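You operate a simulated robot arm through the tools that you are given. There is no shell and no other tool. Be economical: measure what you need, move in short steps, check, and stop when the job is done.

The job below is to be done with a simulated two-armed robot. You get a single attempt, and the scene is never put back.

TASK
Fetch the magnet brush and set it on the waste sack stand. Fetch the square tin with green band and stand it on the side stand top. Fetch the oil bottle with white cap and stand it on the silver thrust race. Put the round tin with green band on top of the cone seat plate. Fetch the brush with green back and set it on the top of the side table. Press the air bowl drain button three times. Take the filter bag with green grip and leave it in the tank drip tray. Any order will do. Set down upright: magnet brush, square tin with green band, oil bottle with white cap, round tin with green band, brush with green back.

The check looks at the end state, three seconds after you hand in, the way a careful person would. Anything else that was tipped, shoved, dropped, spilled or broken makes it a failure. Lids that push on must go on centred and level and be pressed home; caps that screw on are set level and turned clockwise until they are tight.

THE ROBOT
Two 6-joint arms with two-finger grippers on one trunk, on a base that drives. Base frame: it is fixed to the floor where the robot stands at the start and does not move with it; the origin is under the middle of the robot, x ahead of it, y to its left, z up; the surface under the hand at the start is at about z = 800. Lengths are in mm, angles in rad, forces in N, time in s.
The left shoulder is at the start at [70, 176, 1061], the right one opposite. With the tool pointing down near the work surface each hand reaches from about 480 to 800 mm from the robot's upright axis, wherever it stands, measured 20 degrees to its own side. Places, roughly: air bowl drain button [400, -6800, 1000]; brush with green back (8x4x8 cm) [9200, -800, 900]; cone seat plate (22x10x8 cm) [9200, -1700, 900]; filter bag with green grip (6x6x13 cm) [-4200, -10600, 900]; magnet brush (9x5x8 cm) [500, -100, 800]; oil bottle with white cap (8x8x18 cm) [6100, 1000, 200]; round tin with green band (7x7x14 cm) [6400, 1000, 200]; side stand top (90x15 cm) [8860, 700, 860]; square tin with green band (7x7x16 cm) [6000, 1000, 1300]; tank drip tray (29x15x5 cm) [-2500, -10400, 500]; thrust race (10x10x3 cm) [9100, -1000, 900]; top of the side table (25x62 cm) [9100, -2820, 800]; waste sack stand (18x15 cm) [-3700, -120, 360]. Payload 2.45 kg a hand.
Tool frame (each hand has its own): the origin (TCP) lies between the finger pads and is the grasp point; the fingertips stand 26 mm ahead of it; z points along the fingers, y is the line along which they close. The gripper opens to 96 mm. The gripper's body begins 69 mm behind the TCP.
Orientation is told as [roll, pitch, yaw] about the base's x, y, z axes, in that order, counted from this pose: with the fingers straight down and closing along the base's y, the tool's x points along the base's -x, its y along +y and its z along -z.

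THE INTERFACE
- The arms move only by the tool jog_arm. It takes "left_plan", "right_plan" or both (then of equal length, played together; a hand with none holds still); each is one flat list of numbers, 7 for each row, row after row: the shift along the tool's x, y, z in units of 20 mm (1.0 is 20 mm), then the turn, a rotation vector about the tool's x, y, z in units of 8 degrees (1.0 is 8 degrees), then the closure, from 0 (fully open) to 1 (shut). In form: [x, y, z, rx, ry, rz, jaw, x, y, z, rx, ry, rz, jaw, ...]. A call has 1 to 12 rows; each row shifts and turns the commanded pose from where the row before left it, along the tool's axes as they then stand. A call with a number of a shift or a turn outside -1 to 1 is refused whole. Each row takes 0.2 s and may step no farther than 50 mm and 0.15 rad from the row before; otherwise, or with a gripper value out of range, the whole call is refused. A pose out of reach is approached as far as the arm can. The call stops where the force on the tool passes 40 N (or 10 N more than at its start, if that is more) or the arm is blocked; 0.2 s more then pass. Each finger halts on what it meets, pressing with about 23 N; the grip force reading is that of the motor and also rises with nothing between the fingers. The clock runs only during rows and for 0.2 s after the last one: add rows that do not move to give the fingers time. The reply holds the time, the measured pose of the TCP, the force on the tool along the base axes, the opening and the grip force, in the units named above and with some noise, with the torque about the TCP (base axes, N m) and any sound that the robot's microphone picked up.
- Cameras (640 x 400 px; columns grow to the right, rows downward): "scene" is now at [128.1, -24.1, 1362.5]; the picture's right is [-0.38, -0.93, 0.00], its down [-0.55, 0.23, -0.80] and it looks along [0.74, -0.30, -0.60] (base axes); focal length 261 px, centre (320, 200). "left" rides on the left gripper at [82, -3, -98] in its tool frame; the picture's right is [0.04, 1.00, 0.00], its down [-0.73, 0.03, -0.68] and it looks along [-0.68, 0.03, 0.73] (tool axes); focal length 256 px, centre (320, 200). "right" rides on the right gripper at [82, 3, -98] in its tool frame; the picture's right is [-0.04, 1.00, 0.00], its down [-0.73, -0.03, -0.68] and it looks along [-0.68, -0.03, 0.73] (tool axes); focal length 256 px, centre (320, 200). There is no depth. A picture from a camera that has moved, and an enlarged one, comes with that camera's place and axes in the base frame and with its lens. The place of the scene camera against the robot may be out by one fixed shift of up to 25 mm in any direction.
- capture(camera): a new picture of that camera. The clock stands still meanwhile.
- slide_trunk(by): slides the trunk up (or, below 0, down) by that many mm; the arms and the scene camera ride with it, the base frame stays. It gives what a move gives, with no picture.
- drive_base(legs): drives the robot by 1 to 6 legs, each [ahead, left, turn to the left] in mm, mm and rad, along the robot's own axes; the way and the turn of a leg run together, so that a leg with both is an arc; at most 1500 mm and 3.142 rad a leg. The arms and the cameras ride along, it lands a little off, and it stops where it bumps. It gives what a move gives.
- aim_head(pan, tilt): turns the head with the scene camera to pan (to the left, within 1.501 rad either way) and tilt (down, from -0.506 to 1.204), counted from straight ahead of the robot. It gives what a move gives.
- zoom(camera, box): a new picture of the part [left, top, right, bottom] of that camera's present view, enlarged. The clock stands still meanwhile.
- close_job(): hands the job in; it is judged then, once.

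Work in short steps. Places have to be worked out from the pictures, the camera data and where the tool is seen: move nearer, look again, correct. Check each grasp and each placing, and mend what went wrong. You have 196 turns and 176 pictures in all, those below and enlarged ones among them. Open the grippers and draw the arms clear of the work before you hand the job in, unless the task says otherwise.

The tools are called after "Emit:" as name(argument=value, ...) on one line, values as JSON. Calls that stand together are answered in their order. jog_arm: Moves the arms, as the interface text tells. Its arguments: {"type":"object","properties":{"left_plan":{"type":"array","items":{"type":"number"}},"right_plan":{"type":"array","items":{"type":"number"}}},"required":[]} The other tools are called the same way: slide_trunk (by) slides the trunk up or down; drive_base (legs) drives the base; aim_head (pan, tilt) turns the head that bears the scene camera; capture (camera) takes a picture; zoom (camera, box) takes an enlarged picture of a part of a camera's view; close_job () hands the job in.

At the start:

```text
time_s: 0.0
left_tool_pos: [632.8, 122.5, 997.5]
left_orientation: [0.001, 0.001, 0.001]
left_ft_force: [0.4, 0.5, -0.1]
left_wrist_torque: [0.01, 0.03, 0.02]
left_opening: 96.2
left_gripper_force: 0.0
right_tool_pos: [462.4, -419.2, 1093.8]
right_orientation: [0.001, 0.004, 0.0]
right_ft_force: [0.0, -0.1, 0.5]
right_wrist_torque: [-0.04, 0.02, -0.05]
right_opening: 95.8
right_gripper_force: 0.0
trunk travel left (down, up): [-546.0, 294.0]
robot x, y, heading: [-1.6, 2.9, 0.003]
head pan, tilt: [-0.389, 0.641]
```

scene: 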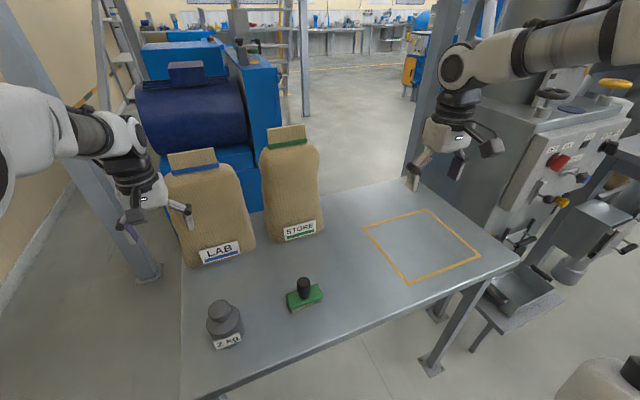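
right: 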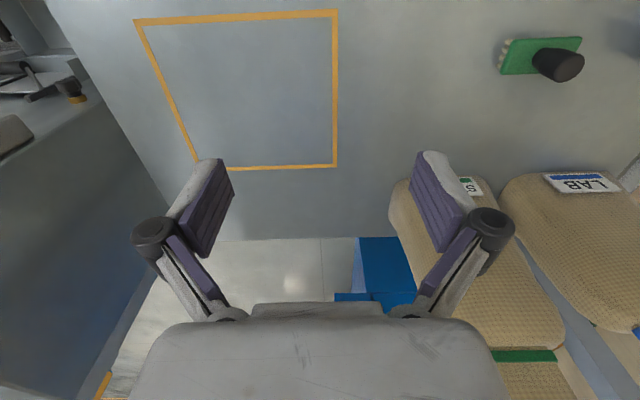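
left: 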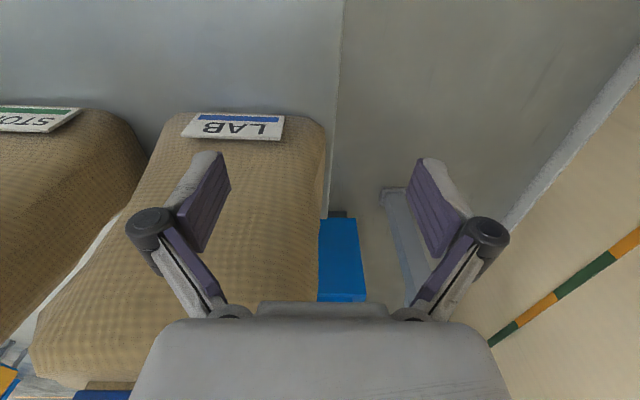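

The magnet brush (green base, black knob) I judge at about (488, -128), on the table. I bring the right hand over toward it, high first.

Emit:
jog_arm(right_plan=[-0.1, 1, 0.2, 0, 0, 0, 0, -0.1, 1, 0.2, 0, 0, 0, 0, -0.1, 1, 0.2, 0, 0, 0, 0, -0.1, 1, 0.2, 0, 0, 0, 0, -0.1, 1, 0.2, 0, 0, 0, 0, -0.1, 1, 0.2, 0, 0, 0, 0, -0.1, 1, 0.2, 0, 0, 0, 0, -0.1, 1, 0.2, 0, 0, 0, 0, -0.1, 1, 0.2, 0, 0, 0, 0, -0.1, 1, 0.2, 0, 0, 0, 0, -0.1, 1, 0.2, 0, 0, 0, 0, -0.1, 1, 0.2, 0, 0, 0, 0])

Emit:
capture(camera="right")

Emit:
zoom(camera="scene", box=[240, 200, 400, 300])

```text
time_s: 2.6
left_tool_pos: [632.8, 124.1, 996.0]
left_orientation: [-0.001, 0.0, 0.0]
left_ft_force: [-0.2, 0.3, -0.4]
left_wrist_torque: [0.03, -0.03, 0.02]
left_opening: 95.8
left_gripper_force: 0.2
right_tool_pos: [486.2, -177.4, 1047.0]
right_orientation: [-0.003, 0.004, 0.001]
right_ft_force: [-0.2, 0.9, 0.2]
right_wrist_torque: [0.0, -0.02, -0.01]
right_opening: 96.1
right_gripper_force: 0.0
trunk travel left (down, up): [-546.0, 294.0]
robot x, y, heading: [0.4, -0.9, -0.004]
head pan, tilt: [-0.389, 0.641]
```

```text
172 pictures are left
camera right: at [404.3, -174.5, 1145.7], right [0.04, 1.0, 0.0], down [0.74, -0.03, 0.68], along [0.68, -0.03, -0.74], focal length 256 px, centre (320, 200)
```

right: 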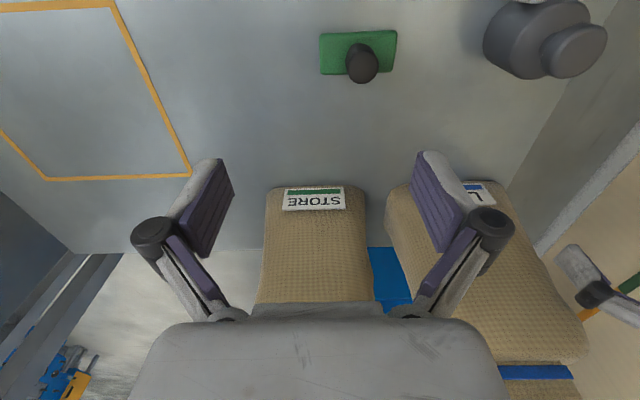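

```text
4.00 times, centred on (320, 250) of scene
camera zoom: at [128.3, -22.7, 1362.5], right [-0.38, -0.93, 0.0], down [-0.55, 0.23, -0.8], along [0.74, -0.3, -0.6], focal length 1044 px, centre (320, 0)
```

zoom: 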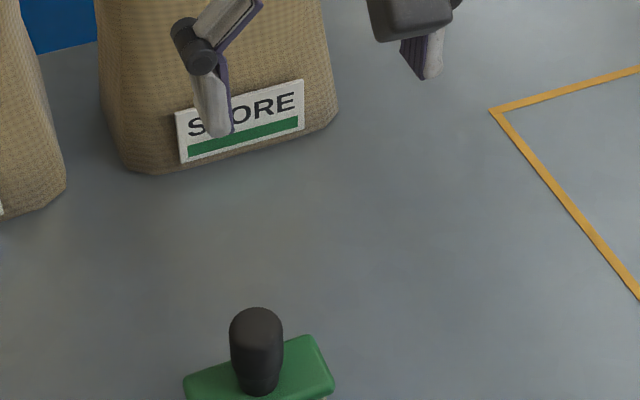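

The knob is at about (481, -135). I descend to TCP z≈865 over it, then look before closing.

Emit:
jog_arm(right_plan=[0.07, 0.5, 0.9, 0, 0, 0, 0, 0.07, 0.5, 0.9, 0, 0, 0, 0, 0.07, 0.5, 0.9, 0, 0, 0, 0, 0.07, 0.5, 0.9, 0, 0, 0, 0, 0, 0.05, 0.9, 0, 0, 0, 0, 0, 0, 0.9, 0, 0, 0, 0, 0, 0, 0.9, 0, 0, 0, 0, 0, 0, 0.9, 0, 0, 0, 0, 0, 0, 0.9, 0, 0, 0, 0, 0, 0, 0.9, 0, 0, 0, 0])

Emit:
capture(camera="right")

Emit:
zoom(camera="scene", box=[240, 250, 400, 350])

```text
time_s: 4.8
left_tool_pos: [633.1, 124.7, 994.8]
left_orientation: [0.001, 0.003, 0.0]
left_ft_force: [-0.1, -0.4, 0.3]
left_wrist_torque: [0.0, -0.01, -0.01]
left_opening: 95.9
left_gripper_force: 0.0
right_tool_pos: [486.9, -146.4, 876.9]
right_orientation: [0.077, -0.007, -0.05]
right_ft_force: [-0.4, 0.1, 0.5]
right_wrist_torque: [0.01, 0.0, 0.0]
right_opening: 96.0
right_gripper_force: 0.2
trunk travel left (down, up): [-546.0, 294.0]
robot x, y, heading: [1.1, -2.6, 0.002]
head pan, tilt: [-0.389, 0.641]
```

```text
170 pictures are left
camera right: at [405.2, -147.7, 975.8], right [0.09, 0.99, 0.08], down [0.73, -0.12, 0.68], along [0.68, -0.01, -0.73], focal length 256 px, centre (320, 200)
```

right: 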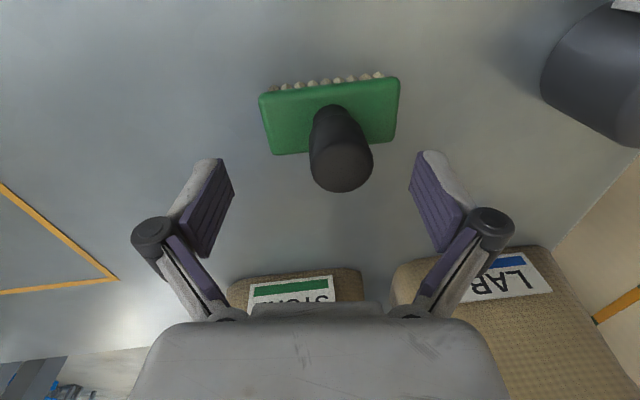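

```text
4.00 times, centred on (320, 300) of scene
camera zoom: at [129.0, -24.1, 1362.4], right [-0.38, -0.93, 0.0], down [-0.55, 0.23, -0.8], along [0.74, -0.3, -0.6], focal length 1044 px, centre (320, -200)
```

zoom: 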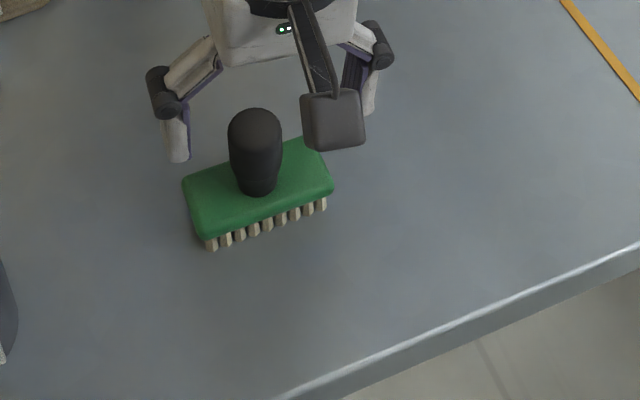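

The arm fell short with the wrist tilted: I'm too close. I raise the hand and back the base off 100 mm.

Emit:
jog_arm(right_plan=[0, 0, -1, 0, 0, 0, 0, 0, 0, -1, 0, 0, 0, 0, 0, 0, -1, 0, 0, 0, 0, 0, 0, -1, 0, 0, 0, 0])

Emit:
drive_base(legs=[[-110, 0, 0]])

Emit:
capture(camera="right")

```text
time_s: 5.8
left_tool_pos: [632.2, 122.2, 996.9]
left_orientation: [-0.001, 0.001, -0.001]
left_ft_force: [0.1, -0.2, 0.7]
left_wrist_torque: [-0.02, -0.02, -0.01]
left_opening: 96.0
left_gripper_force: 0.1
right_tool_pos: [480.8, -142.7, 948.5]
right_orientation: [0.053, 0.009, -0.025]
right_ft_force: [0.4, 0.9, -0.7]
right_wrist_torque: [0.0, -0.01, 0.01]
right_opening: 95.9
right_gripper_force: 0.0
trunk travel left (down, up): [-546.0, 294.0]
robot x, y, heading: [1.4, 1.0, 0.006]
head pan, tilt: [-0.389, 0.641]
```

```text
time_s: 7.0
left_tool_pos: [522.4, 123.4, 997.3]
left_orientation: [0.0, 0.001, 0.001]
left_ft_force: [0.1, 0.1, 0.0]
left_wrist_torque: [-0.01, 0.02, 0.01]
left_opening: 96.0
left_gripper_force: 0.0
right_tool_pos: [373.2, -142.7, 952.8]
right_orientation: [0.053, 0.0, -0.024]
right_ft_force: [-0.5, -0.6, 0.2]
right_wrist_torque: [0.05, -0.04, -0.01]
right_opening: 96.2
right_gripper_force: 0.1
trunk travel left (down, up): [-546.0, 294.0]
robot x, y, heading: [-107.7, 1.9, 0.0]
head pan, tilt: [-0.389, 0.641]
```

```text
168 pictures are left
camera right: at [291.1, -142.5, 1050.5], right [0.06, 1.0, 0.05], down [0.73, -0.08, 0.68], along [0.68, 0.0, -0.73], focal length 256 px, centre (320, 200)
```

right: 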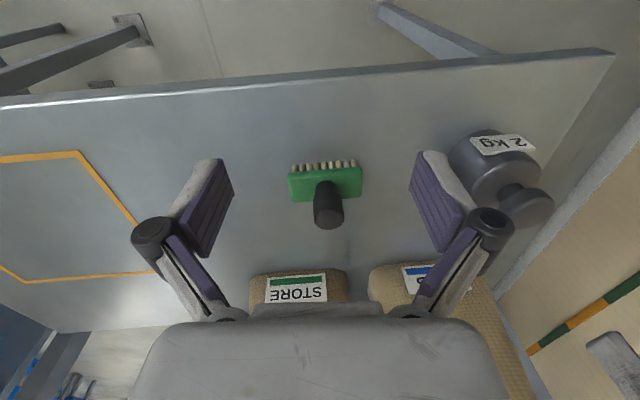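

Knob at (476, -137). I move the hand 104 mm ahead and see whether the orientation straightens by itself.

Emit:
jog_arm(right_plan=[-1, 0, 0, 0, 0, 0, 0, -1, 0.1, 0, 0, 0, 0, 0, -1, 0.1, 0, 0, 0, 0, 0, -1, 0.1, 0, 0, 0, 0, 0, -1, 0, 0, 0, 0, 0, 0, 0, 0, 0, 0, 0, 0, 0])

```text
time_s: 8.4
left_tool_pos: [522.8, 124.0, 996.0]
left_orientation: [-0.001, 0.0, 0.004]
left_ft_force: [-0.3, -0.2, -0.6]
left_wrist_torque: [0.04, -0.01, -0.02]
left_opening: 96.0
left_gripper_force: 0.0
right_tool_pos: [470.8, -138.2, 953.6]
right_orientation: [0.051, 0.0, -0.023]
right_ft_force: [-1.1, 0.5, 0.1]
right_wrist_torque: [-0.02, 0.01, -0.02]
right_opening: 96.1
right_gripper_force: 0.1
trunk travel left (down, up): [-546.0, 294.0]
robot x, y, heading: [-108.7, 3.4, 0.002]
head pan, tilt: [-0.389, 0.641]
```

The command starts from the measured pose, so I correct the tilt and descend to z≈864.

Emit:
jog_arm(right_plan=[-0.25, 0.05, 0, 0.37, 0, -0.165, 0, 0, 0, 0.9, 0, 0, 0, 0, 0, 0, 0.9, 0, 0, 0, 0, 0, 0, 0.9, 0, 0, 0, 0, 0, 0, 0.9, 0, 0, 0, 0, 0, 0, 0.9, 0, 0, 0, 0])

Emit:
capture(camera="right")

```text
time_s: 9.8
left_tool_pos: [524.0, 125.3, 995.7]
left_orientation: [0.0, -0.001, 0.002]
left_ft_force: [0.4, 0.0, 0.5]
left_wrist_torque: [-0.04, 0.01, 0.02]
left_opening: 96.1
left_gripper_force: 0.1
right_tool_pos: [477.2, -135.5, 861.8]
right_orientation: [0.001, 0.001, 0.001]
right_ft_force: [0.3, -0.2, 0.4]
right_wrist_torque: [0.01, 0.04, 0.0]
right_opening: 95.8
right_gripper_force: 0.0
trunk travel left (down, up): [-546.0, 294.0]
robot x, y, heading: [-107.1, -0.4, 0.003]
head pan, tilt: [-0.389, 0.641]
```

```text
167 pictures are left
camera right: at [395.8, -133.9, 960.6], right [0.04, 1.0, 0.0], down [0.73, -0.03, 0.68], along [0.68, -0.03, -0.73], focal length 256 px, centre (320, 200)
```

right: 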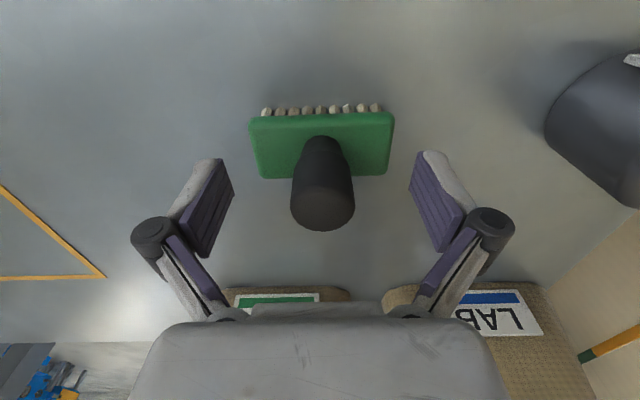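

Aligned. Closing on the knob.

Emit:
jog_arm(right_plan=[0, 0, 0.15, 0, 0, 0, 0, 0, 0, 0, 0, 0, 0, 1, 0, 0, 0, 0, 0, 0, 1, 0, 0, 0, 0, 0, 0, 1, 0, 0, -1, 0, 0, 0, 1, 0, 0, -1, 0, 0, 0, 1, 0, 0, -1, 0, 0, 0, 1, 0, 0, -1, 0, 0, 0, 1, 0, 0, -1, 0, 0, 0, 1])

Emit:
capture(camera="right")

Emit:
aim_head(pan=1.5, tilt=0.4)

Emit:
capture(camera="scene")

```text
time_s: 11.8
left_tool_pos: [522.9, 123.7, 997.1]
left_orientation: [0.0, -0.001, 0.002]
left_ft_force: [0.5, 0.7, -0.6]
left_wrist_torque: [0.02, 0.0, -0.01]
left_opening: 95.9
left_gripper_force: 0.0
right_tool_pos: [476.9, -136.3, 957.0]
right_orientation: [-0.002, 0.0, 0.002]
right_ft_force: [0.5, 0.4, -1.1]
right_wrist_torque: [-0.02, -0.01, 0.01]
right_opening: 29.2
right_gripper_force: 22.5
trunk travel left (down, up): [-546.0, 294.0]
robot x, y, heading: [-112.0, -1.0, -0.0]
head pan, tilt: [-0.389, 0.641]
```

```text
166 pictures are left
camera right: at [395.2, -134.4, 1056.2], right [0.04, 1.0, 0.0], down [0.73, -0.03, 0.68], along [0.68, -0.03, -0.73], focal length 256 px, centre (320, 200)
```

right: 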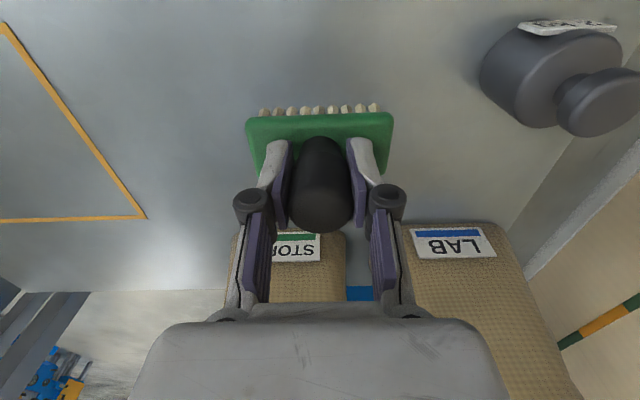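

```text
time_s: 13.7
left_tool_pos: [523.9, 125.2, 995.3]
left_orientation: [0.0, 0.0, 0.002]
left_ft_force: [0.5, -0.7, -0.1]
left_wrist_torque: [-0.02, 0.01, 0.02]
left_opening: 96.3
left_gripper_force: 0.0
right_tool_pos: [477.0, -136.1, 957.7]
right_orientation: [0.0, 0.0, 0.0]
right_ft_force: [-0.7, 0.6, -1.2]
right_wrist_torque: [-0.01, -0.02, -0.05]
right_opening: 29.1
right_gripper_force: 22.8
trunk travel left (down, up): [-546.0, 294.0]
robot x, y, heading: [-108.0, -0.9, -0.002]
head pan, tilt: [1.499, 0.4]
```

```text
165 pictures are left
camera scene: at [-55.2, 101.4, 1384.3], right [1.0, -0.07, 0.0], down [-0.03, -0.39, -0.92], along [0.06, 0.92, -0.39], focal length 261 px, centre (320, 200)
```

scene: 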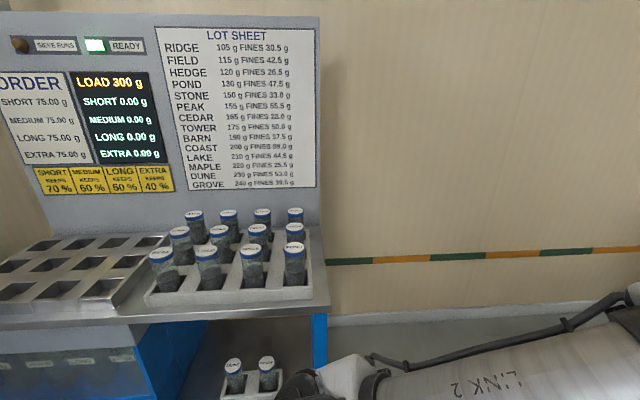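

Brush is held (29 mm). Left side has a bench with bottles; I look to the right and ahead-right before driving.

Emit:
aim_head(pan=-1.5, tilt=0.3)

Emit:
capture(camera="scene")

```text
time_s: 16.2
left_tool_pos: [523.9, 124.6, 996.2]
left_orientation: [0.001, -0.001, 0.002]
left_ft_force: [-0.5, 0.9, 1.1]
left_wrist_torque: [0.01, -0.01, 0.01]
left_opening: 96.2
left_gripper_force: 0.1
right_tool_pos: [477.3, -136.7, 956.8]
right_orientation: [0.002, -0.001, 0.001]
right_ft_force: [-0.1, -0.5, -0.7]
right_wrist_torque: [0.01, 0.02, -0.01]
right_opening: 29.1
right_gripper_force: 23.0
trunk travel left (down, up): [-546.0, 294.0]
robot x, y, heading: [-107.4, 2.8, 0.002]
head pan, tilt: [-1.499, 0.3]
```

```text
164 pictures are left
camera scene: at [-54.6, -84.1, 1393.5], right [-1.0, -0.07, 0.0], down [-0.02, 0.29, -0.96], along [0.07, -0.95, -0.3], focal length 261 px, centre (320, 200)
```

scene: 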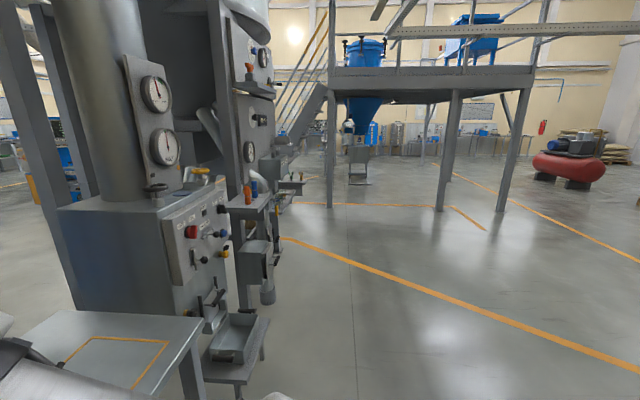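

Open floor lies on the right. I back off and to the right, then turn right 90° and look again.

Emit:
drive_base(legs=[[-500, -400, 0], [0, 0, -1.6]])

Emit:
aim_head(pan=-1.4, tilt=0.3)

Emit:
capture(camera="scene")

```text
time_s: 23.7
left_tool_pos: [-495.0, -1034.7, 996.0]
left_orientation: [0.002, 0.0, -1.591]
left_ft_force: [-0.3, -0.3, 0.0]
left_wrist_torque: [-0.01, 0.04, 0.03]
left_opening: 95.8
left_gripper_force: 0.1
right_tool_pos: [-754.7, -983.3, 957.3]
right_orientation: [0.002, 0.0, -1.595]
right_ft_force: [-0.2, -0.5, -1.7]
right_wrist_torque: [-0.04, -0.02, -0.03]
right_opening: 29.3
right_gripper_force: 23.3
trunk travel left (down, up): [-546.0, 294.0]
robot x, y, heading: [-602.7, -402.8, -1.591]
head pan, tilt: [-1.499, 0.3]
```

```text
time_s: 24.4
left_tool_pos: [-494.3, -1034.9, 996.8]
left_orientation: [0.001, 0.0, -1.592]
left_ft_force: [-0.1, 0.5, -1.2]
left_wrist_torque: [0.02, 0.04, -0.02]
left_opening: 96.1
left_gripper_force: 0.1
right_tool_pos: [-755.5, -982.9, 958.1]
right_orientation: [0.001, 0.002, -1.593]
right_ft_force: [-0.3, 0.1, -1.1]
right_wrist_torque: [-0.01, 0.01, 0.01]
right_opening: 29.3
right_gripper_force: 22.5
trunk travel left (down, up): [-546.0, 294.0]
robot x, y, heading: [-606.9, -401.6, -1.586]
head pan, tilt: [-1.4, 0.3]
```

```text
163 pictures are left
camera scene: at [-700.6, -455.5, 1393.5], right [-0.15, 0.99, 0.0], down [0.29, 0.04, -0.96], along [-0.94, -0.14, -0.3], focal length 261 px, centre (320, 200)
```

scene: 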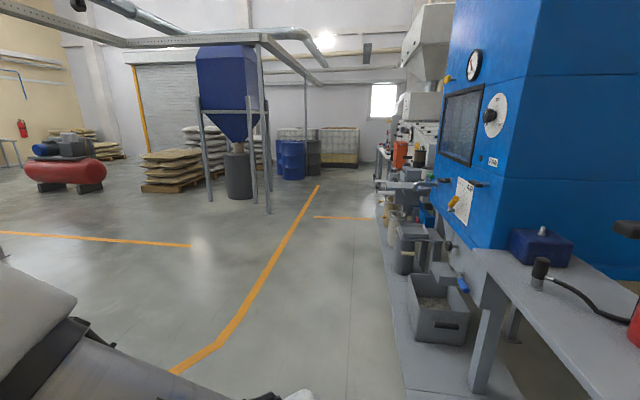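

The way west is a free lane alongside machines. I move out to y≈-1000, turn west, drive to x≈-2700 and look.

Emit:
drive_base(legs=[[650, 0, 0], [0, 0, -1.55], [1500, 0, 0], [700, 0, 0]])

Emit:
aim_head(pan=-0.6, tilt=0.5)

Emit:
capture(camera="scene")

```text
time_s: 42.2
left_tool_pos: [-3434.0, -1293.2, 996.9]
left_orientation: [-0.001, 0.0, -3.095]
left_ft_force: [0.0, 0.3, -0.6]
left_wrist_torque: [0.01, -0.02, 0.0]
left_opening: 96.2
left_gripper_force: 0.0
right_tool_pos: [-3399.5, -1030.3, 956.3]
right_orientation: [0.0, 0.0, -3.096]
right_ft_force: [-0.5, 0.2, -1.3]
right_wrist_torque: [-0.01, -0.02, -0.02]
right_opening: 29.2
right_gripper_force: 23.3
trunk travel left (down, up): [-546.0, 294.0]
robot x, y, heading: [-2808.4, -1142.7, -3.094]
head pan, tilt: [-1.4, 0.3]
```

```text
time_s: 43.3
left_tool_pos: [-3433.6, -1293.1, 996.2]
left_orientation: [-0.001, 0.0, -3.094]
left_ft_force: [0.1, 0.1, 0.1]
left_wrist_torque: [0.0, 0.0, 0.03]
left_opening: 96.0
left_gripper_force: 0.0
right_tool_pos: [-3399.2, -1030.3, 956.8]
right_orientation: [0.001, 0.001, -3.095]
right_ft_force: [0.8, 0.1, -0.1]
right_wrist_torque: [0.04, 0.0, 0.0]
right_opening: 29.2
right_gripper_force: 23.6
trunk travel left (down, up): [-546.0, 294.0]
robot x, y, heading: [-2806.3, -1141.6, -3.094]
head pan, tilt: [-0.6, 0.499]
```

```text
162 pictures are left
camera scene: at [-2938.8, -1086.9, 1375.1], right [0.53, 0.85, 0.0], down [0.41, -0.25, -0.88], along [-0.75, 0.46, -0.48], focal length 261 px, centre (320, 200)
```

scene: 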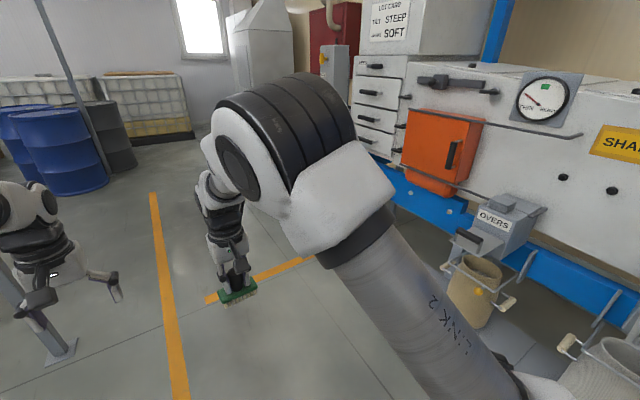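

The stand is hidden behind my arm. I drive on west to x≈-3800, turn to face +y (north), and look.

Emit:
drive_base(legs=[[1000, 0, 0], [0, 0, -1.62]])

Emit:
aim_head(pan=-0.1, tilt=0.6)

Emit:
capture(camera="scene")

```text
time_s: 52.4
left_tool_pos: [-3924.6, -558.0, 995.8]
left_orientation: [-0.001, 0.002, 1.585]
left_ft_force: [1.0, 0.6, 0.0]
left_wrist_torque: [-0.01, 0.0, 0.03]
left_opening: 95.8
left_gripper_force: 0.0
right_tool_pos: [-3663.3, -601.5, 957.1]
right_orientation: [0.0, -0.001, 1.583]
right_ft_force: [-0.5, -0.8, -1.0]
right_wrist_torque: [0.01, -0.02, -0.01]
right_opening: 29.4
right_gripper_force: 22.9
trunk travel left (down, up): [-546.0, 294.0]
robot x, y, heading: [-3794.8, -1188.1, 1.581]
head pan, tilt: [-0.6, 0.499]
```

```text
time_s: 53.3
left_tool_pos: [-3925.8, -558.5, 997.2]
left_orientation: [0.0, -0.001, 1.584]
left_ft_force: [-0.7, 0.5, 1.2]
left_wrist_torque: [0.0, 0.02, 0.01]
left_opening: 95.9
left_gripper_force: 0.1
right_tool_pos: [-3664.2, -601.4, 956.9]
right_orientation: [0.0, 0.0, 1.582]
right_ft_force: [0.1, 0.4, -1.4]
right_wrist_torque: [0.0, 0.02, 0.0]
right_opening: 29.6
right_gripper_force: 22.5
trunk travel left (down, up): [-546.0, 294.0]
robot x, y, heading: [-3794.2, -1191.7, 1.582]
head pan, tilt: [-0.099, 0.6]
```

```text
161 pictures are left
camera scene: at [-3789.8, -1041.8, 1366.0], right [1.0, -0.09, 0.0], down [-0.05, -0.56, -0.82], along [0.07, 0.82, -0.57], focal length 261 px, centre (320, 200)
```

scene: 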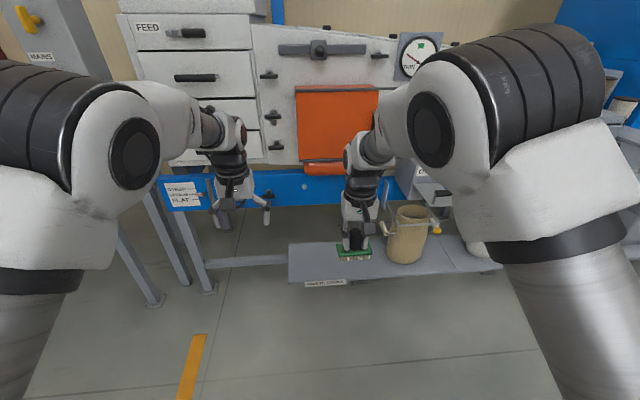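

Emit:
zoom(camera="scene", box=[200, 150, 520, 350])

```text
2.00 times, centred on (360, 250) of scene
camera zoom: at [-3789.8, -1041.8, 1366.0], right [1.0, -0.09, 0.0], down [-0.05, -0.56, -0.82], along [0.07, 0.82, -0.57], focal length 522 px, centre (240, 100)
```

zoom: 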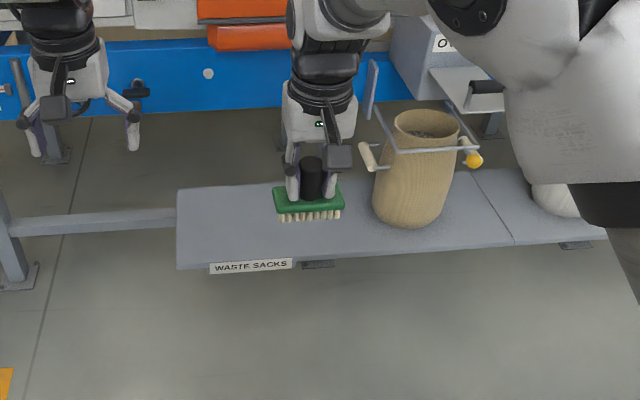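

The free part of the WASTE SACKS platform is around (-3700, -120). I retract the left hand 120 mm, lower the trunk 490 mm here in the open, then will drive forward.

Emit:
jog_arm(left_plan=[1, 0, -0.5, 0, 0, 0, 0.5, 1, 0, -0.5, 0, 0, 0, 1, 1, 0, -0.5, 0, 0, 0, 1, 1, 0, -0.5, 0, 0, 0, 1, 1, 0, -0.5, 0, 0, 0, 1, 1, 0, -0.5, 0, 0, 0, 1])

Emit:
slide_trunk(by=-490)

Emit:
drive_base(legs=[[430, 40, 0]])

Emit:
aim_head(pan=-0.1, tilt=0.8)

Emit:
capture(camera="scene")

Emit:
capture(camera="right")

```text
time_s: 54.7
left_tool_pos: [-3923.0, -679.4, 1055.9]
left_orientation: [-0.005, 0.0, 1.586]
left_ft_force: [0.5, 0.4, 0.7]
left_wrist_torque: [0.02, 0.04, 0.02]
left_opening: 0.1
left_gripper_force: 23.2
right_tool_pos: [-3663.2, -603.0, 958.5]
right_orientation: [-0.001, -0.002, 1.583]
right_ft_force: [-0.8, -0.3, -0.3]
right_wrist_torque: [-0.02, 0.02, 0.02]
right_opening: 29.5
right_gripper_force: 22.8
trunk travel left (down, up): [-546.0, 294.0]
robot x, y, heading: [-3795.2, -1190.3, 1.587]
head pan, tilt: [-0.099, 0.6]
```

```text
refused: -490 is not a number from -400 to 400
```

```text
time_s: 57.4
left_tool_pos: [-3972.3, -245.3, 1056.6]
left_orientation: [-0.004, -0.001, 1.589]
left_ft_force: [0.4, 0.8, 0.4]
left_wrist_torque: [-0.03, 0.0, -0.02]
left_opening: 0.0
left_gripper_force: 23.5
right_tool_pos: [-3711.9, -166.1, 957.0]
right_orientation: [-0.001, 0.0, 1.586]
right_ft_force: [0.4, 0.4, -1.0]
right_wrist_torque: [-0.02, -0.01, 0.01]
right_opening: 29.1
right_gripper_force: 22.9
trunk travel left (down, up): [-546.0, 294.0]
robot x, y, heading: [-3842.5, -758.6, 1.591]
head pan, tilt: [-0.099, 0.6]
```

```text
time_s: 58.1
left_tool_pos: [-3972.2, -244.8, 1058.3]
left_orientation: [-0.004, -0.001, 1.591]
left_ft_force: [-0.3, -0.2, 0.8]
left_wrist_torque: [-0.03, 0.01, 0.01]
left_opening: 0.3
left_gripper_force: 23.3
right_tool_pos: [-3711.7, -166.9, 957.4]
right_orientation: [0.0, -0.001, 1.585]
right_ft_force: [0.4, 0.3, -0.2]
right_wrist_torque: [-0.03, 0.03, -0.02]
right_opening: 29.5
right_gripper_force: 22.9
trunk travel left (down, up): [-546.0, 294.0]
robot x, y, heading: [-3838.6, -757.0, 1.588]
head pan, tilt: [-0.099, 0.799]
```

```text
159 pictures are left
camera scene: at [-3837.3, -615.8, 1349.2], right [1.0, -0.08, 0.0], down [-0.06, -0.71, -0.7], along [0.06, 0.69, -0.72], focal length 261 px, centre (320, 200)
```

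scene: 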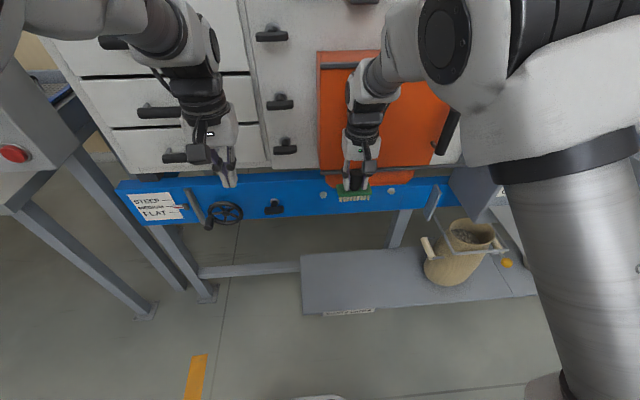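

```text
158 pictures are left
camera right: at [-3713.9, -249.2, 1055.8], right [-1.0, 0.02, 0.0], down [0.02, 0.73, 0.68], along [0.02, 0.68, -0.73], focal length 256 px, centre (320, 200)
```

right: 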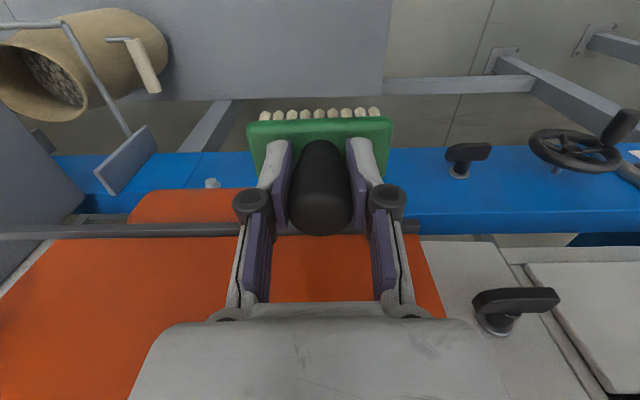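

Trunk steps are limited to 400. I back off 250, lower the trunk by 480 in two steps, and drive ahead 285 again.

Emit:
drive_base(legs=[[-250, 0, 0]])

Emit:
slide_trunk(by=-300)

Emit:
slide_trunk(by=-190)

Emit:
capture(camera="scene")

```text
time_s: 59.9
left_tool_pos: [-3967.1, -495.1, 1056.5]
left_orientation: [-0.004, -0.001, 1.59]
left_ft_force: [-0.3, 0.2, 0.4]
left_wrist_torque: [0.01, -0.01, -0.03]
left_opening: 0.0
left_gripper_force: 22.7
right_tool_pos: [-3707.6, -416.3, 958.2]
right_orientation: [0.0, -0.001, 1.588]
right_ft_force: [-0.2, -1.2, -1.2]
right_wrist_torque: [-0.03, 0.0, 0.0]
right_opening: 29.2
right_gripper_force: 23.2
trunk travel left (down, up): [-546.0, 294.0]
robot x, y, heading: [-3836.9, -1006.6, 1.586]
head pan, tilt: [-0.099, 0.799]
```

```text
time_s: 62.9
left_tool_pos: [-3968.0, -494.5, 755.0]
left_orientation: [-0.002, 0.001, 1.591]
left_ft_force: [0.0, -0.5, 0.5]
left_wrist_torque: [0.03, -0.01, 0.02]
left_opening: 0.0
left_gripper_force: 23.4
right_tool_pos: [-3707.4, -415.8, 657.6]
right_orientation: [0.001, 0.0, 1.587]
right_ft_force: [0.1, -0.8, -1.4]
right_wrist_torque: [0.03, -0.04, -0.01]
right_opening: 29.4
right_gripper_force: 23.3
trunk travel left (down, up): [-246.0, 594.0]
robot x, y, heading: [-3836.1, -1003.7, 1.589]
head pan, tilt: [-0.099, 0.799]
```

```text
time_s: 65.0
left_tool_pos: [-3968.2, -495.0, 567.9]
left_orientation: [-0.004, -0.001, 1.589]
left_ft_force: [-0.6, -0.5, 0.0]
left_wrist_torque: [0.03, -0.01, 0.01]
left_opening: 0.0
left_gripper_force: 22.7
right_tool_pos: [-3707.9, -416.7, 466.9]
right_orientation: [0.002, 0.0, 1.586]
right_ft_force: [0.0, -0.3, -1.1]
right_wrist_torque: [-0.01, -0.01, 0.03]
right_opening: 29.4
right_gripper_force: 23.3
trunk travel left (down, up): [-56.0, 784.0]
robot x, y, heading: [-3836.8, -1005.9, 1.591]
head pan, tilt: [-0.099, 0.799]
```

```text
157 pictures are left
camera scene: at [-3833.0, -865.6, 859.2], right [1.0, -0.08, 0.0], down [-0.06, -0.71, -0.7], along [0.06, 0.69, -0.72], focal length 261 px, centre (320, 200)
```

scene: 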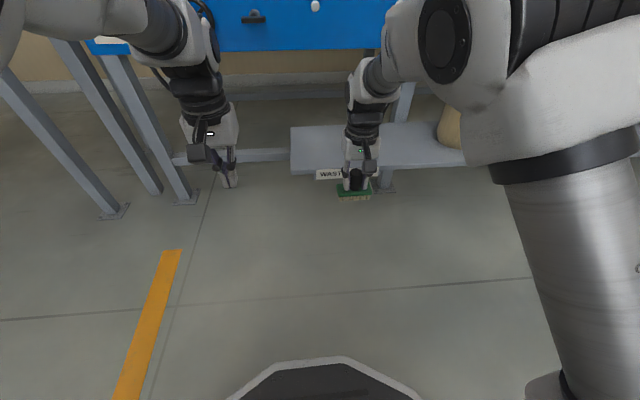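

Clearance over the platform is about 45 mm. I drive forward 285.

Emit:
drive_base(legs=[[285, 0, 0]])

Emit:
capture(camera="right")

Emit:
capture(camera="scene")

```text
time_s: 66.9
left_tool_pos: [-3972.9, -213.4, 565.4]
left_orientation: [-0.003, 0.0, 1.588]
left_ft_force: [0.2, -0.1, -0.8]
left_wrist_torque: [-0.01, -0.01, 0.0]
left_opening: 0.2
left_gripper_force: 23.1
right_tool_pos: [-3712.2, -135.9, 467.5]
right_orientation: [0.0, 0.001, 1.587]
right_ft_force: [0.0, -1.0, -1.0]
right_wrist_torque: [-0.01, -0.02, 0.01]
right_opening: 29.3
right_gripper_force: 22.8
trunk travel left (down, up): [-56.0, 784.0]
robot x, y, heading: [-3842.0, -723.5, 1.59]
head pan, tilt: [-0.099, 0.799]
```

```text
156 pictures are left
camera right: at [-3714.1, -217.9, 565.8], right [-1.0, 0.02, 0.0], down [0.02, 0.73, 0.68], along [0.02, 0.68, -0.73], focal length 256 px, centre (320, 200)
```

right: 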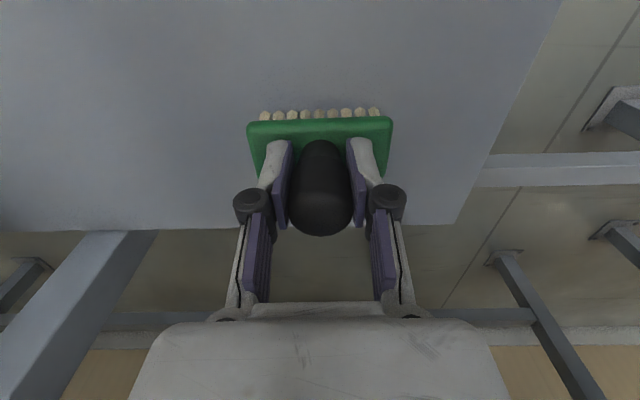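

```text
155 pictures are left
camera scene: at [-3837.7, -584.4, 859.1], right [1.0, -0.08, 0.0], down [-0.06, -0.71, -0.7], along [0.06, 0.69, -0.72], focal length 261 px, centre (320, 200)
```

scene: 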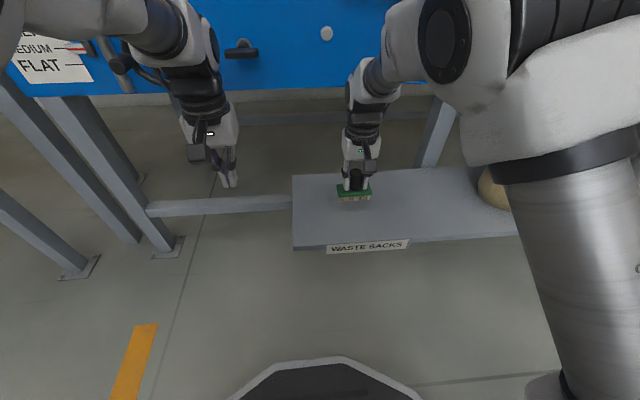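

Hovering over the right spot. I lower ~42 mm with a small centring shift.

Emit:
jog_arm(right_plan=[-0.3, -0.3, 0.5, 0, 0, 0, 1, -0.3, -0.3, 0.5, 0, 0, 0, 1, 0, 0, 0.5, 0, 0, 0, 1, 0, 0, 0.4, 0, 0, 0, 1, 0, 0, 0.2, 0, 0, 0, 1])

Emit:
capture(camera="right")

```text
time_s: 68.1
left_tool_pos: [-3972.6, -212.7, 566.8]
left_orientation: [-0.006, 0.0, 1.592]
left_ft_force: [-0.9, -0.3, 0.2]
left_wrist_torque: [0.01, 0.02, -0.01]
left_opening: 0.1
left_gripper_force: 22.9
right_tool_pos: [-3700.2, -123.1, 426.7]
right_orientation: [0.001, -0.002, 1.586]
right_ft_force: [0.2, 0.5, -1.1]
right_wrist_torque: [0.03, -0.03, 0.0]
right_opening: 29.1
right_gripper_force: 23.6
trunk travel left (down, up): [-56.0, 784.0]
robot x, y, heading: [-3838.7, -724.1, 1.589]
head pan, tilt: [-0.099, 0.799]
```

```text
154 pictures are left
camera right: at [-3702.0, -205.3, 523.7], right [-1.0, 0.03, 0.0], down [0.02, 0.73, 0.68], along [0.02, 0.68, -0.73], focal length 256 px, centre (320, 200)
```

right: 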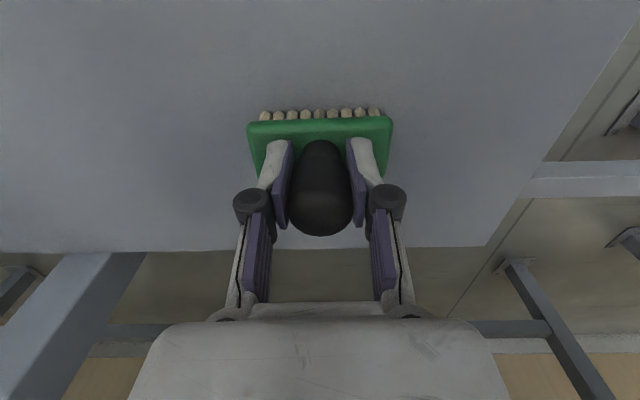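

Still free. I lower in 3 mm rows until contact shows in the force.

Emit:
jog_arm(right_plan=[0, 0, 0.15, 0, 0, 0, 1, 0, 0, 0.1, 0, 0, 0, 1, 0, 0, 0, 0, 0, 0, 1])

```text
time_s: 68.9
left_tool_pos: [-3972.5, -214.3, 566.3]
left_orientation: [-0.004, 0.001, 1.589]
left_ft_force: [-0.2, -0.1, -0.6]
left_wrist_torque: [-0.04, -0.02, 0.03]
left_opening: 0.0
left_gripper_force: 23.4
right_tool_pos: [-3699.9, -124.1, 420.1]
right_orientation: [-0.001, 0.001, 1.587]
right_ft_force: [0.1, 0.0, -1.0]
right_wrist_torque: [0.01, 0.01, -0.03]
right_opening: 29.5
right_gripper_force: 23.1
trunk travel left (down, up): [-56.0, 784.0]
robot x, y, heading: [-3836.0, -728.9, 1.588]
head pan, tilt: [-0.099, 0.799]
```

Emit:
jog_arm(right_plan=[0, 0, 0.1, 0, 0, 0, 1, 0, 0, 0.1, 0, 0, 0, 1, 0, 0, 0.05, 0, 0, 0, 1, 0, 0, 0, 0, 0, 0, 1])

Emit:
capture(camera="right")

```text
time_s: 69.9
left_tool_pos: [-3974.3, -215.2, 568.3]
left_orientation: [-0.006, -0.005, 1.587]
left_ft_force: [-0.8, 0.7, -0.2]
left_wrist_torque: [0.0, 0.0, -0.01]
left_opening: 0.0
left_gripper_force: 22.9
right_tool_pos: [-3700.5, -124.2, 419.4]
right_orientation: [0.001, -0.006, 1.586]
right_ft_force: [10.9, 3.2, 30.7]
right_wrist_torque: [0.22, -0.24, -0.02]
right_opening: 29.3
right_gripper_force: 22.7
trunk travel left (down, up): [-56.0, 784.0]
robot x, y, heading: [-3840.0, -722.3, 1.584]
head pan, tilt: [-0.099, 0.799]
```

```text
153 pictures are left
camera right: at [-3702.3, -206.6, 517.0], right [-1.0, 0.03, 0.0], down [0.02, 0.73, 0.68], along [0.02, 0.68, -0.73], focal length 256 px, centre (320, 200)
```

right: 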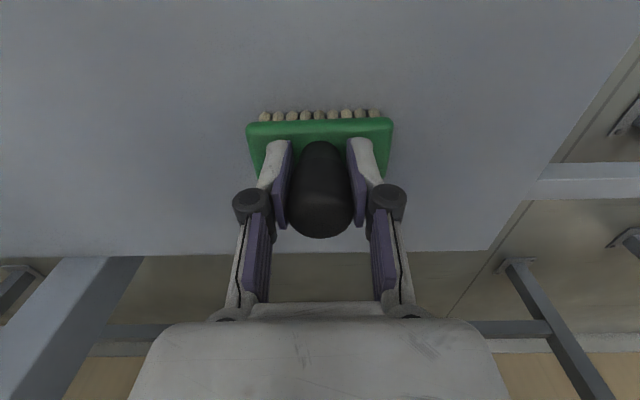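

Contact (30 N). I ease 1 mm, open, and lift clear.

Emit:
jog_arm(right_plan=[0, 0, -0.06, 0, 0, 0, 1, 0, 0, 0, 0, 0, 0, 0.5, 0, 0, 0, 0, 0, 0, 0, 0, 0, 0, 0, 0, 0, 0, 0, 0, -0.5, 0, 0, 0, 0, 0, 0, -1, 0, 0, 0, 0, 0, 0, -1, 0, 0, 0, 0, 0, 0, -1, 0, 0, 0, 0, 0, 0, -1, 0, 0, 0, 0])

Emit:
capture(camera="right")

```text
time_s: 71.9
left_tool_pos: [-3972.9, -213.8, 566.2]
left_orientation: [-0.004, -0.001, 1.59]
left_ft_force: [0.7, -0.2, -0.5]
left_wrist_torque: [-0.01, 0.01, 0.01]
left_opening: 0.2
left_gripper_force: 22.8
right_tool_pos: [-3700.8, -123.6, 507.9]
right_orientation: [0.0, 0.0, 1.584]
right_ft_force: [0.6, -0.5, -0.5]
right_wrist_torque: [0.0, 0.0, -0.03]
right_opening: 95.8
right_gripper_force: 0.0
trunk travel left (down, up): [-56.0, 784.0]
robot x, y, heading: [-3840.8, -719.9, 1.588]
head pan, tilt: [-0.099, 0.799]
```

```text
152 pictures are left
camera right: at [-3702.7, -206.0, 606.1], right [-1.0, 0.03, 0.0], down [0.02, 0.73, 0.68], along [0.02, 0.68, -0.73], focal length 256 px, centre (320, 200)
```

right: 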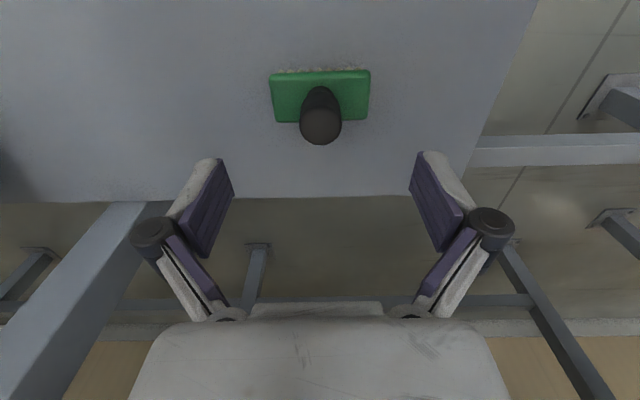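

Magnet brush stands well. I back off, raise the trunk, turn to face south (-y) and look along the lane.

Emit:
drive_base(legs=[[-500, 0, 0]])

Emit:
slide_trunk(by=400)

Emit:
drive_base(legs=[[-100, -300, 0], [0, 0, -1.57], [0, 0, -1.57]])

Emit:
aim_head(pan=0, tilt=0.25)

Emit:
capture(camera="scene")

```text
time_s: 74.9
left_tool_pos: [-3959.9, -708.2, 566.7]
left_orientation: [-0.003, -0.002, 1.571]
left_ft_force: [0.1, -0.3, 0.6]
left_wrist_torque: [0.0, -0.02, 0.01]
left_opening: 0.0
left_gripper_force: 23.1
right_tool_pos: [-3686.0, -623.9, 507.1]
right_orientation: [0.001, 0.0, 1.568]
right_ft_force: [-0.4, 0.7, -1.1]
right_wrist_torque: [-0.02, 0.01, 0.0]
right_opening: 96.1
right_gripper_force: 0.2
trunk travel left (down, up): [-56.0, 784.0]
robot x, y, heading: [-3833.8, -1223.3, 1.574]
head pan, tilt: [-0.099, 0.799]
```

```text
time_s: 78.7
left_tool_pos: [-3959.0, -708.7, 966.2]
left_orientation: [-0.007, 0.001, 1.569]
left_ft_force: [0.7, -0.2, 0.1]
left_wrist_torque: [-0.04, -0.02, 0.0]
left_opening: 0.0
left_gripper_force: 23.0
right_tool_pos: [-3685.5, -623.7, 907.0]
right_orientation: [-0.001, 0.0, 1.569]
right_ft_force: [-1.1, -0.1, 0.4]
right_wrist_torque: [-0.02, 0.02, 0.01]
right_opening: 95.9
right_gripper_force: 0.2
trunk travel left (down, up): [-456.0, 384.0]
robot x, y, heading: [-3835.9, -1223.1, 1.573]
head pan, tilt: [-0.099, 0.799]
```

```text
time_s: 88.5
left_tool_pos: [-3410.6, -1834.7, 967.2]
left_orientation: [-0.004, -0.001, -1.57]
left_ft_force: [0.9, -0.1, 0.3]
left_wrist_torque: [-0.02, 0.03, 0.0]
left_opening: 0.2
left_gripper_force: 22.7
right_tool_pos: [-3684.2, -1918.6, 907.2]
right_orientation: [0.0, 0.0, -1.574]
right_ft_force: [0.2, 0.2, 0.2]
right_wrist_torque: [0.01, -0.01, 0.01]
right_opening: 96.2
right_gripper_force: 0.0
trunk travel left (down, up): [-456.0, 384.0]
robot x, y, heading: [-3530.4, -1324.2, -1.571]
head pan, tilt: [-0.099, 0.799]
```

```text
time_s: 89.5
left_tool_pos: [-3409.7, -1835.0, 966.7]
left_orientation: [-0.004, 0.001, -1.57]
left_ft_force: [-0.9, -0.9, -0.2]
left_wrist_torque: [0.03, 0.01, -0.03]
left_opening: 0.0
left_gripper_force: 23.3
right_tool_pos: [-3682.7, -1917.7, 907.5]
right_orientation: [0.0, 0.0, -1.574]
right_ft_force: [0.2, 0.3, 0.7]
right_wrist_torque: [0.02, 0.0, 0.04]
right_opening: 96.1
right_gripper_force: 0.0
trunk travel left (down, up): [-456.0, 384.0]
robot x, y, heading: [-3535.5, -1323.4, -1.572]
head pan, tilt: [0.0, 0.25]
```

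```text
151 pictures are left
camera scene: at [-3535.5, -1456.5, 1308.2], right [-1.0, 0.0, 0.0], down [0.0, 0.25, -0.97], along [0.0, -0.97, -0.25], focal length 261 px, centre (320, 200)
```

scene: 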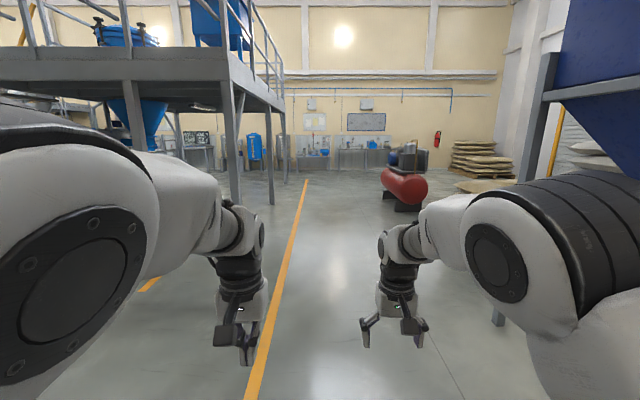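

The lane at x≈-3535 is clear. I drive 7.4 m south.

Emit:
drive_base(legs=[[1500, 0, 0], [1500, 0, 0], [1500, 0, 0], [1500, 0, 0], [1400, 0, 0]])

Emit:
aim_head(pan=0, tilt=0.3)

Emit:
capture(camera="scene")

```text
time_s: 124.4
left_tool_pos: [-3402.3, -9213.3, 966.6]
left_orientation: [-0.006, 0.001, -1.607]
left_ft_force: [-0.3, 0.4, 0.5]
left_wrist_torque: [0.0, -0.04, 0.04]
left_opening: 0.2
left_gripper_force: 22.5
right_tool_pos: [-3679.5, -9289.5, 907.2]
right_orientation: [-0.001, 0.0, -1.611]
right_ft_force: [-0.1, 0.1, -0.3]
right_wrist_torque: [-0.02, 0.0, 0.0]
right_opening: 96.1
right_gripper_force: 0.0
trunk travel left (down, up): [-456.0, 384.0]
robot x, y, heading: [-3509.1, -8696.1, -1.603]
head pan, tilt: [0.0, 0.25]
```

```text
time_s: 125.1
left_tool_pos: [-3403.2, -9213.4, 967.7]
left_orientation: [-0.004, 0.001, -1.606]
left_ft_force: [0.4, 0.8, -0.8]
left_wrist_torque: [0.0, 0.01, -0.02]
left_opening: 0.0
left_gripper_force: 23.3
right_tool_pos: [-3679.8, -9288.2, 907.6]
right_orientation: [0.001, 0.0, -1.613]
right_ft_force: [0.3, -0.2, 0.6]
right_wrist_torque: [0.01, 0.01, -0.02]
right_opening: 95.6
right_gripper_force: 0.1
trunk travel left (down, up): [-456.0, 384.0]
robot x, y, heading: [-3507.2, -8699.0, -1.613]
head pan, tilt: [0.0, 0.3]
```

```text
150 pictures are left
camera scene: at [-3515.0, -8832.0, 1303.5], right [-1.0, 0.04, 0.0], down [0.01, 0.3, -0.96], along [-0.04, -0.95, -0.3], focal length 261 px, centre (320, 200)
```

scene: 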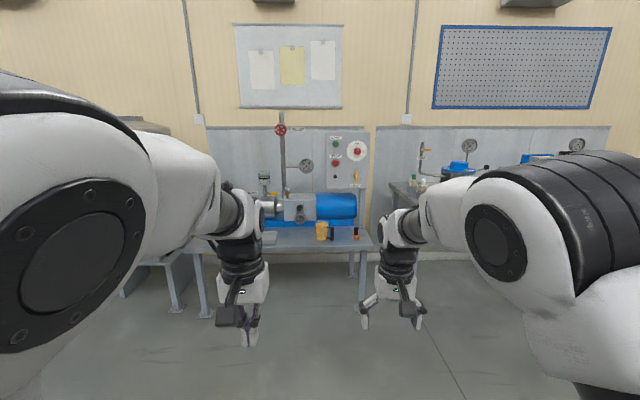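

The bag should be on the bench to the right. I move toward it: ahead 600 and right 400.

Emit:
drive_base(legs=[[600, -450, 0.04]])

Emit:
aim_head(pan=-0.1, tilt=0.45)

Emit:
capture(camera="scene")

```text
time_s: 129.2
left_tool_pos: [-3826.3, -9811.5, 966.6]
left_orientation: [-0.006, 0.0, -1.555]
left_ft_force: [-0.3, -0.8, 0.1]
left_wrist_torque: [0.04, -0.02, 0.0]
left_opening: 0.1
left_gripper_force: 23.2
right_tool_pos: [-4098.0, -9901.8, 907.4]
right_orientation: [0.001, 0.001, -1.557]
right_ft_force: [0.1, 0.0, -0.4]
right_wrist_torque: [0.03, -0.01, 0.02]
right_opening: 96.1
right_gripper_force: 0.1
trunk travel left (down, up): [-456.0, 384.0]
robot x, y, heading: [-3958.3, -9298.2, -1.558]
head pan, tilt: [0.0, 0.3]
```

```text
time_s: 129.8
left_tool_pos: [-3826.3, -9812.0, 967.6]
left_orientation: [-0.005, 0.0, -1.553]
left_ft_force: [0.4, 0.0, -0.3]
left_wrist_torque: [-0.04, 0.02, 0.02]
left_opening: 0.1
left_gripper_force: 22.2
right_tool_pos: [-4099.3, -9900.8, 907.1]
right_orientation: [0.0, 0.0, -1.557]
right_ft_force: [0.5, 0.7, -0.2]
right_wrist_torque: [-0.02, 0.0, 0.01]
right_opening: 96.0
right_gripper_force: 0.1
trunk travel left (down, up): [-456.0, 384.0]
robot x, y, heading: [-3957.0, -9300.2, -1.556]
head pan, tilt: [-0.099, 0.45]
```

```text
149 pictures are left
camera scene: at [-3967.1, -9434.1, 1289.6], right [-1.0, 0.08, 0.0], down [0.04, 0.43, -0.9], along [-0.08, -0.9, -0.43], focal length 261 px, centre (320, 200)
```

scene: 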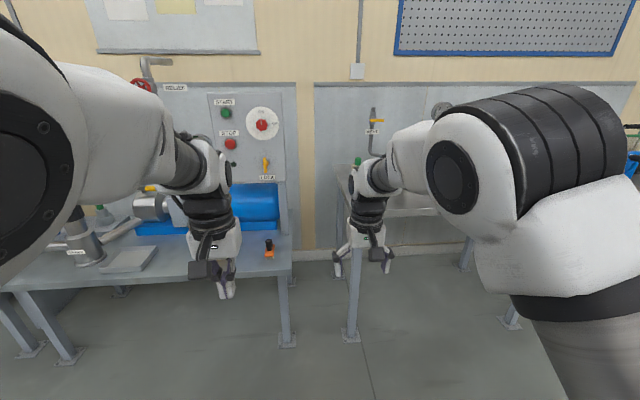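

A green item shows near (357,163). I zoom there.

Emit:
zoom(camera="scene", box=[300, 90, 460, 190])

Emit:
capture(camera="right")

```text
4.00 times, centred on (380, 140) of scene
camera zoom: at [-3967.1, -9434.1, 1289.6], right [-1.0, 0.08, 0.0], down [0.04, 0.43, -0.9], along [-0.08, -0.9, -0.43], focal length 1044 px, centre (80, 440)
```

zoom: 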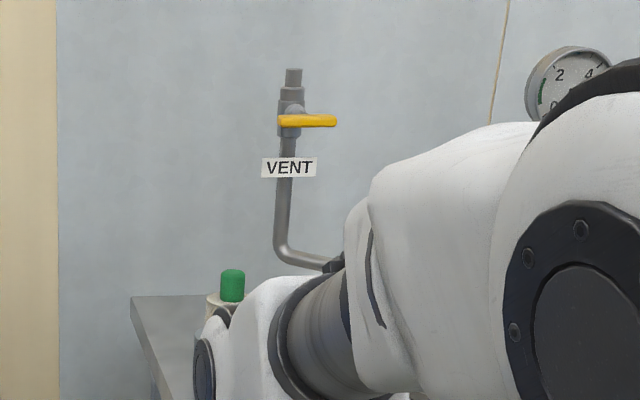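

```text
147 pictures are left
camera right: at [-4096.2, -9819.9, 1006.0], right [1.0, -0.03, 0.0], down [-0.02, -0.73, 0.68], along [-0.02, -0.68, -0.73], focal length 256 px, centre (320, 200)
```

right: 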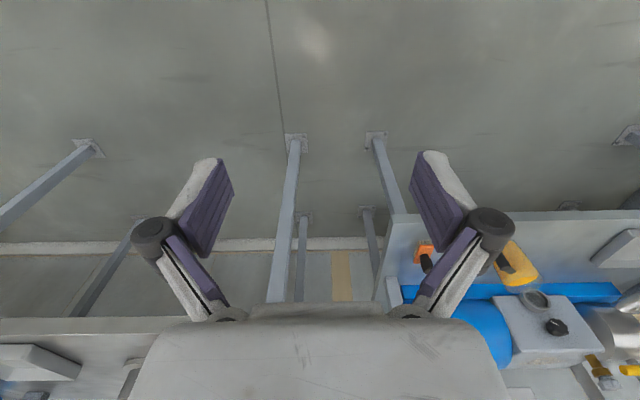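

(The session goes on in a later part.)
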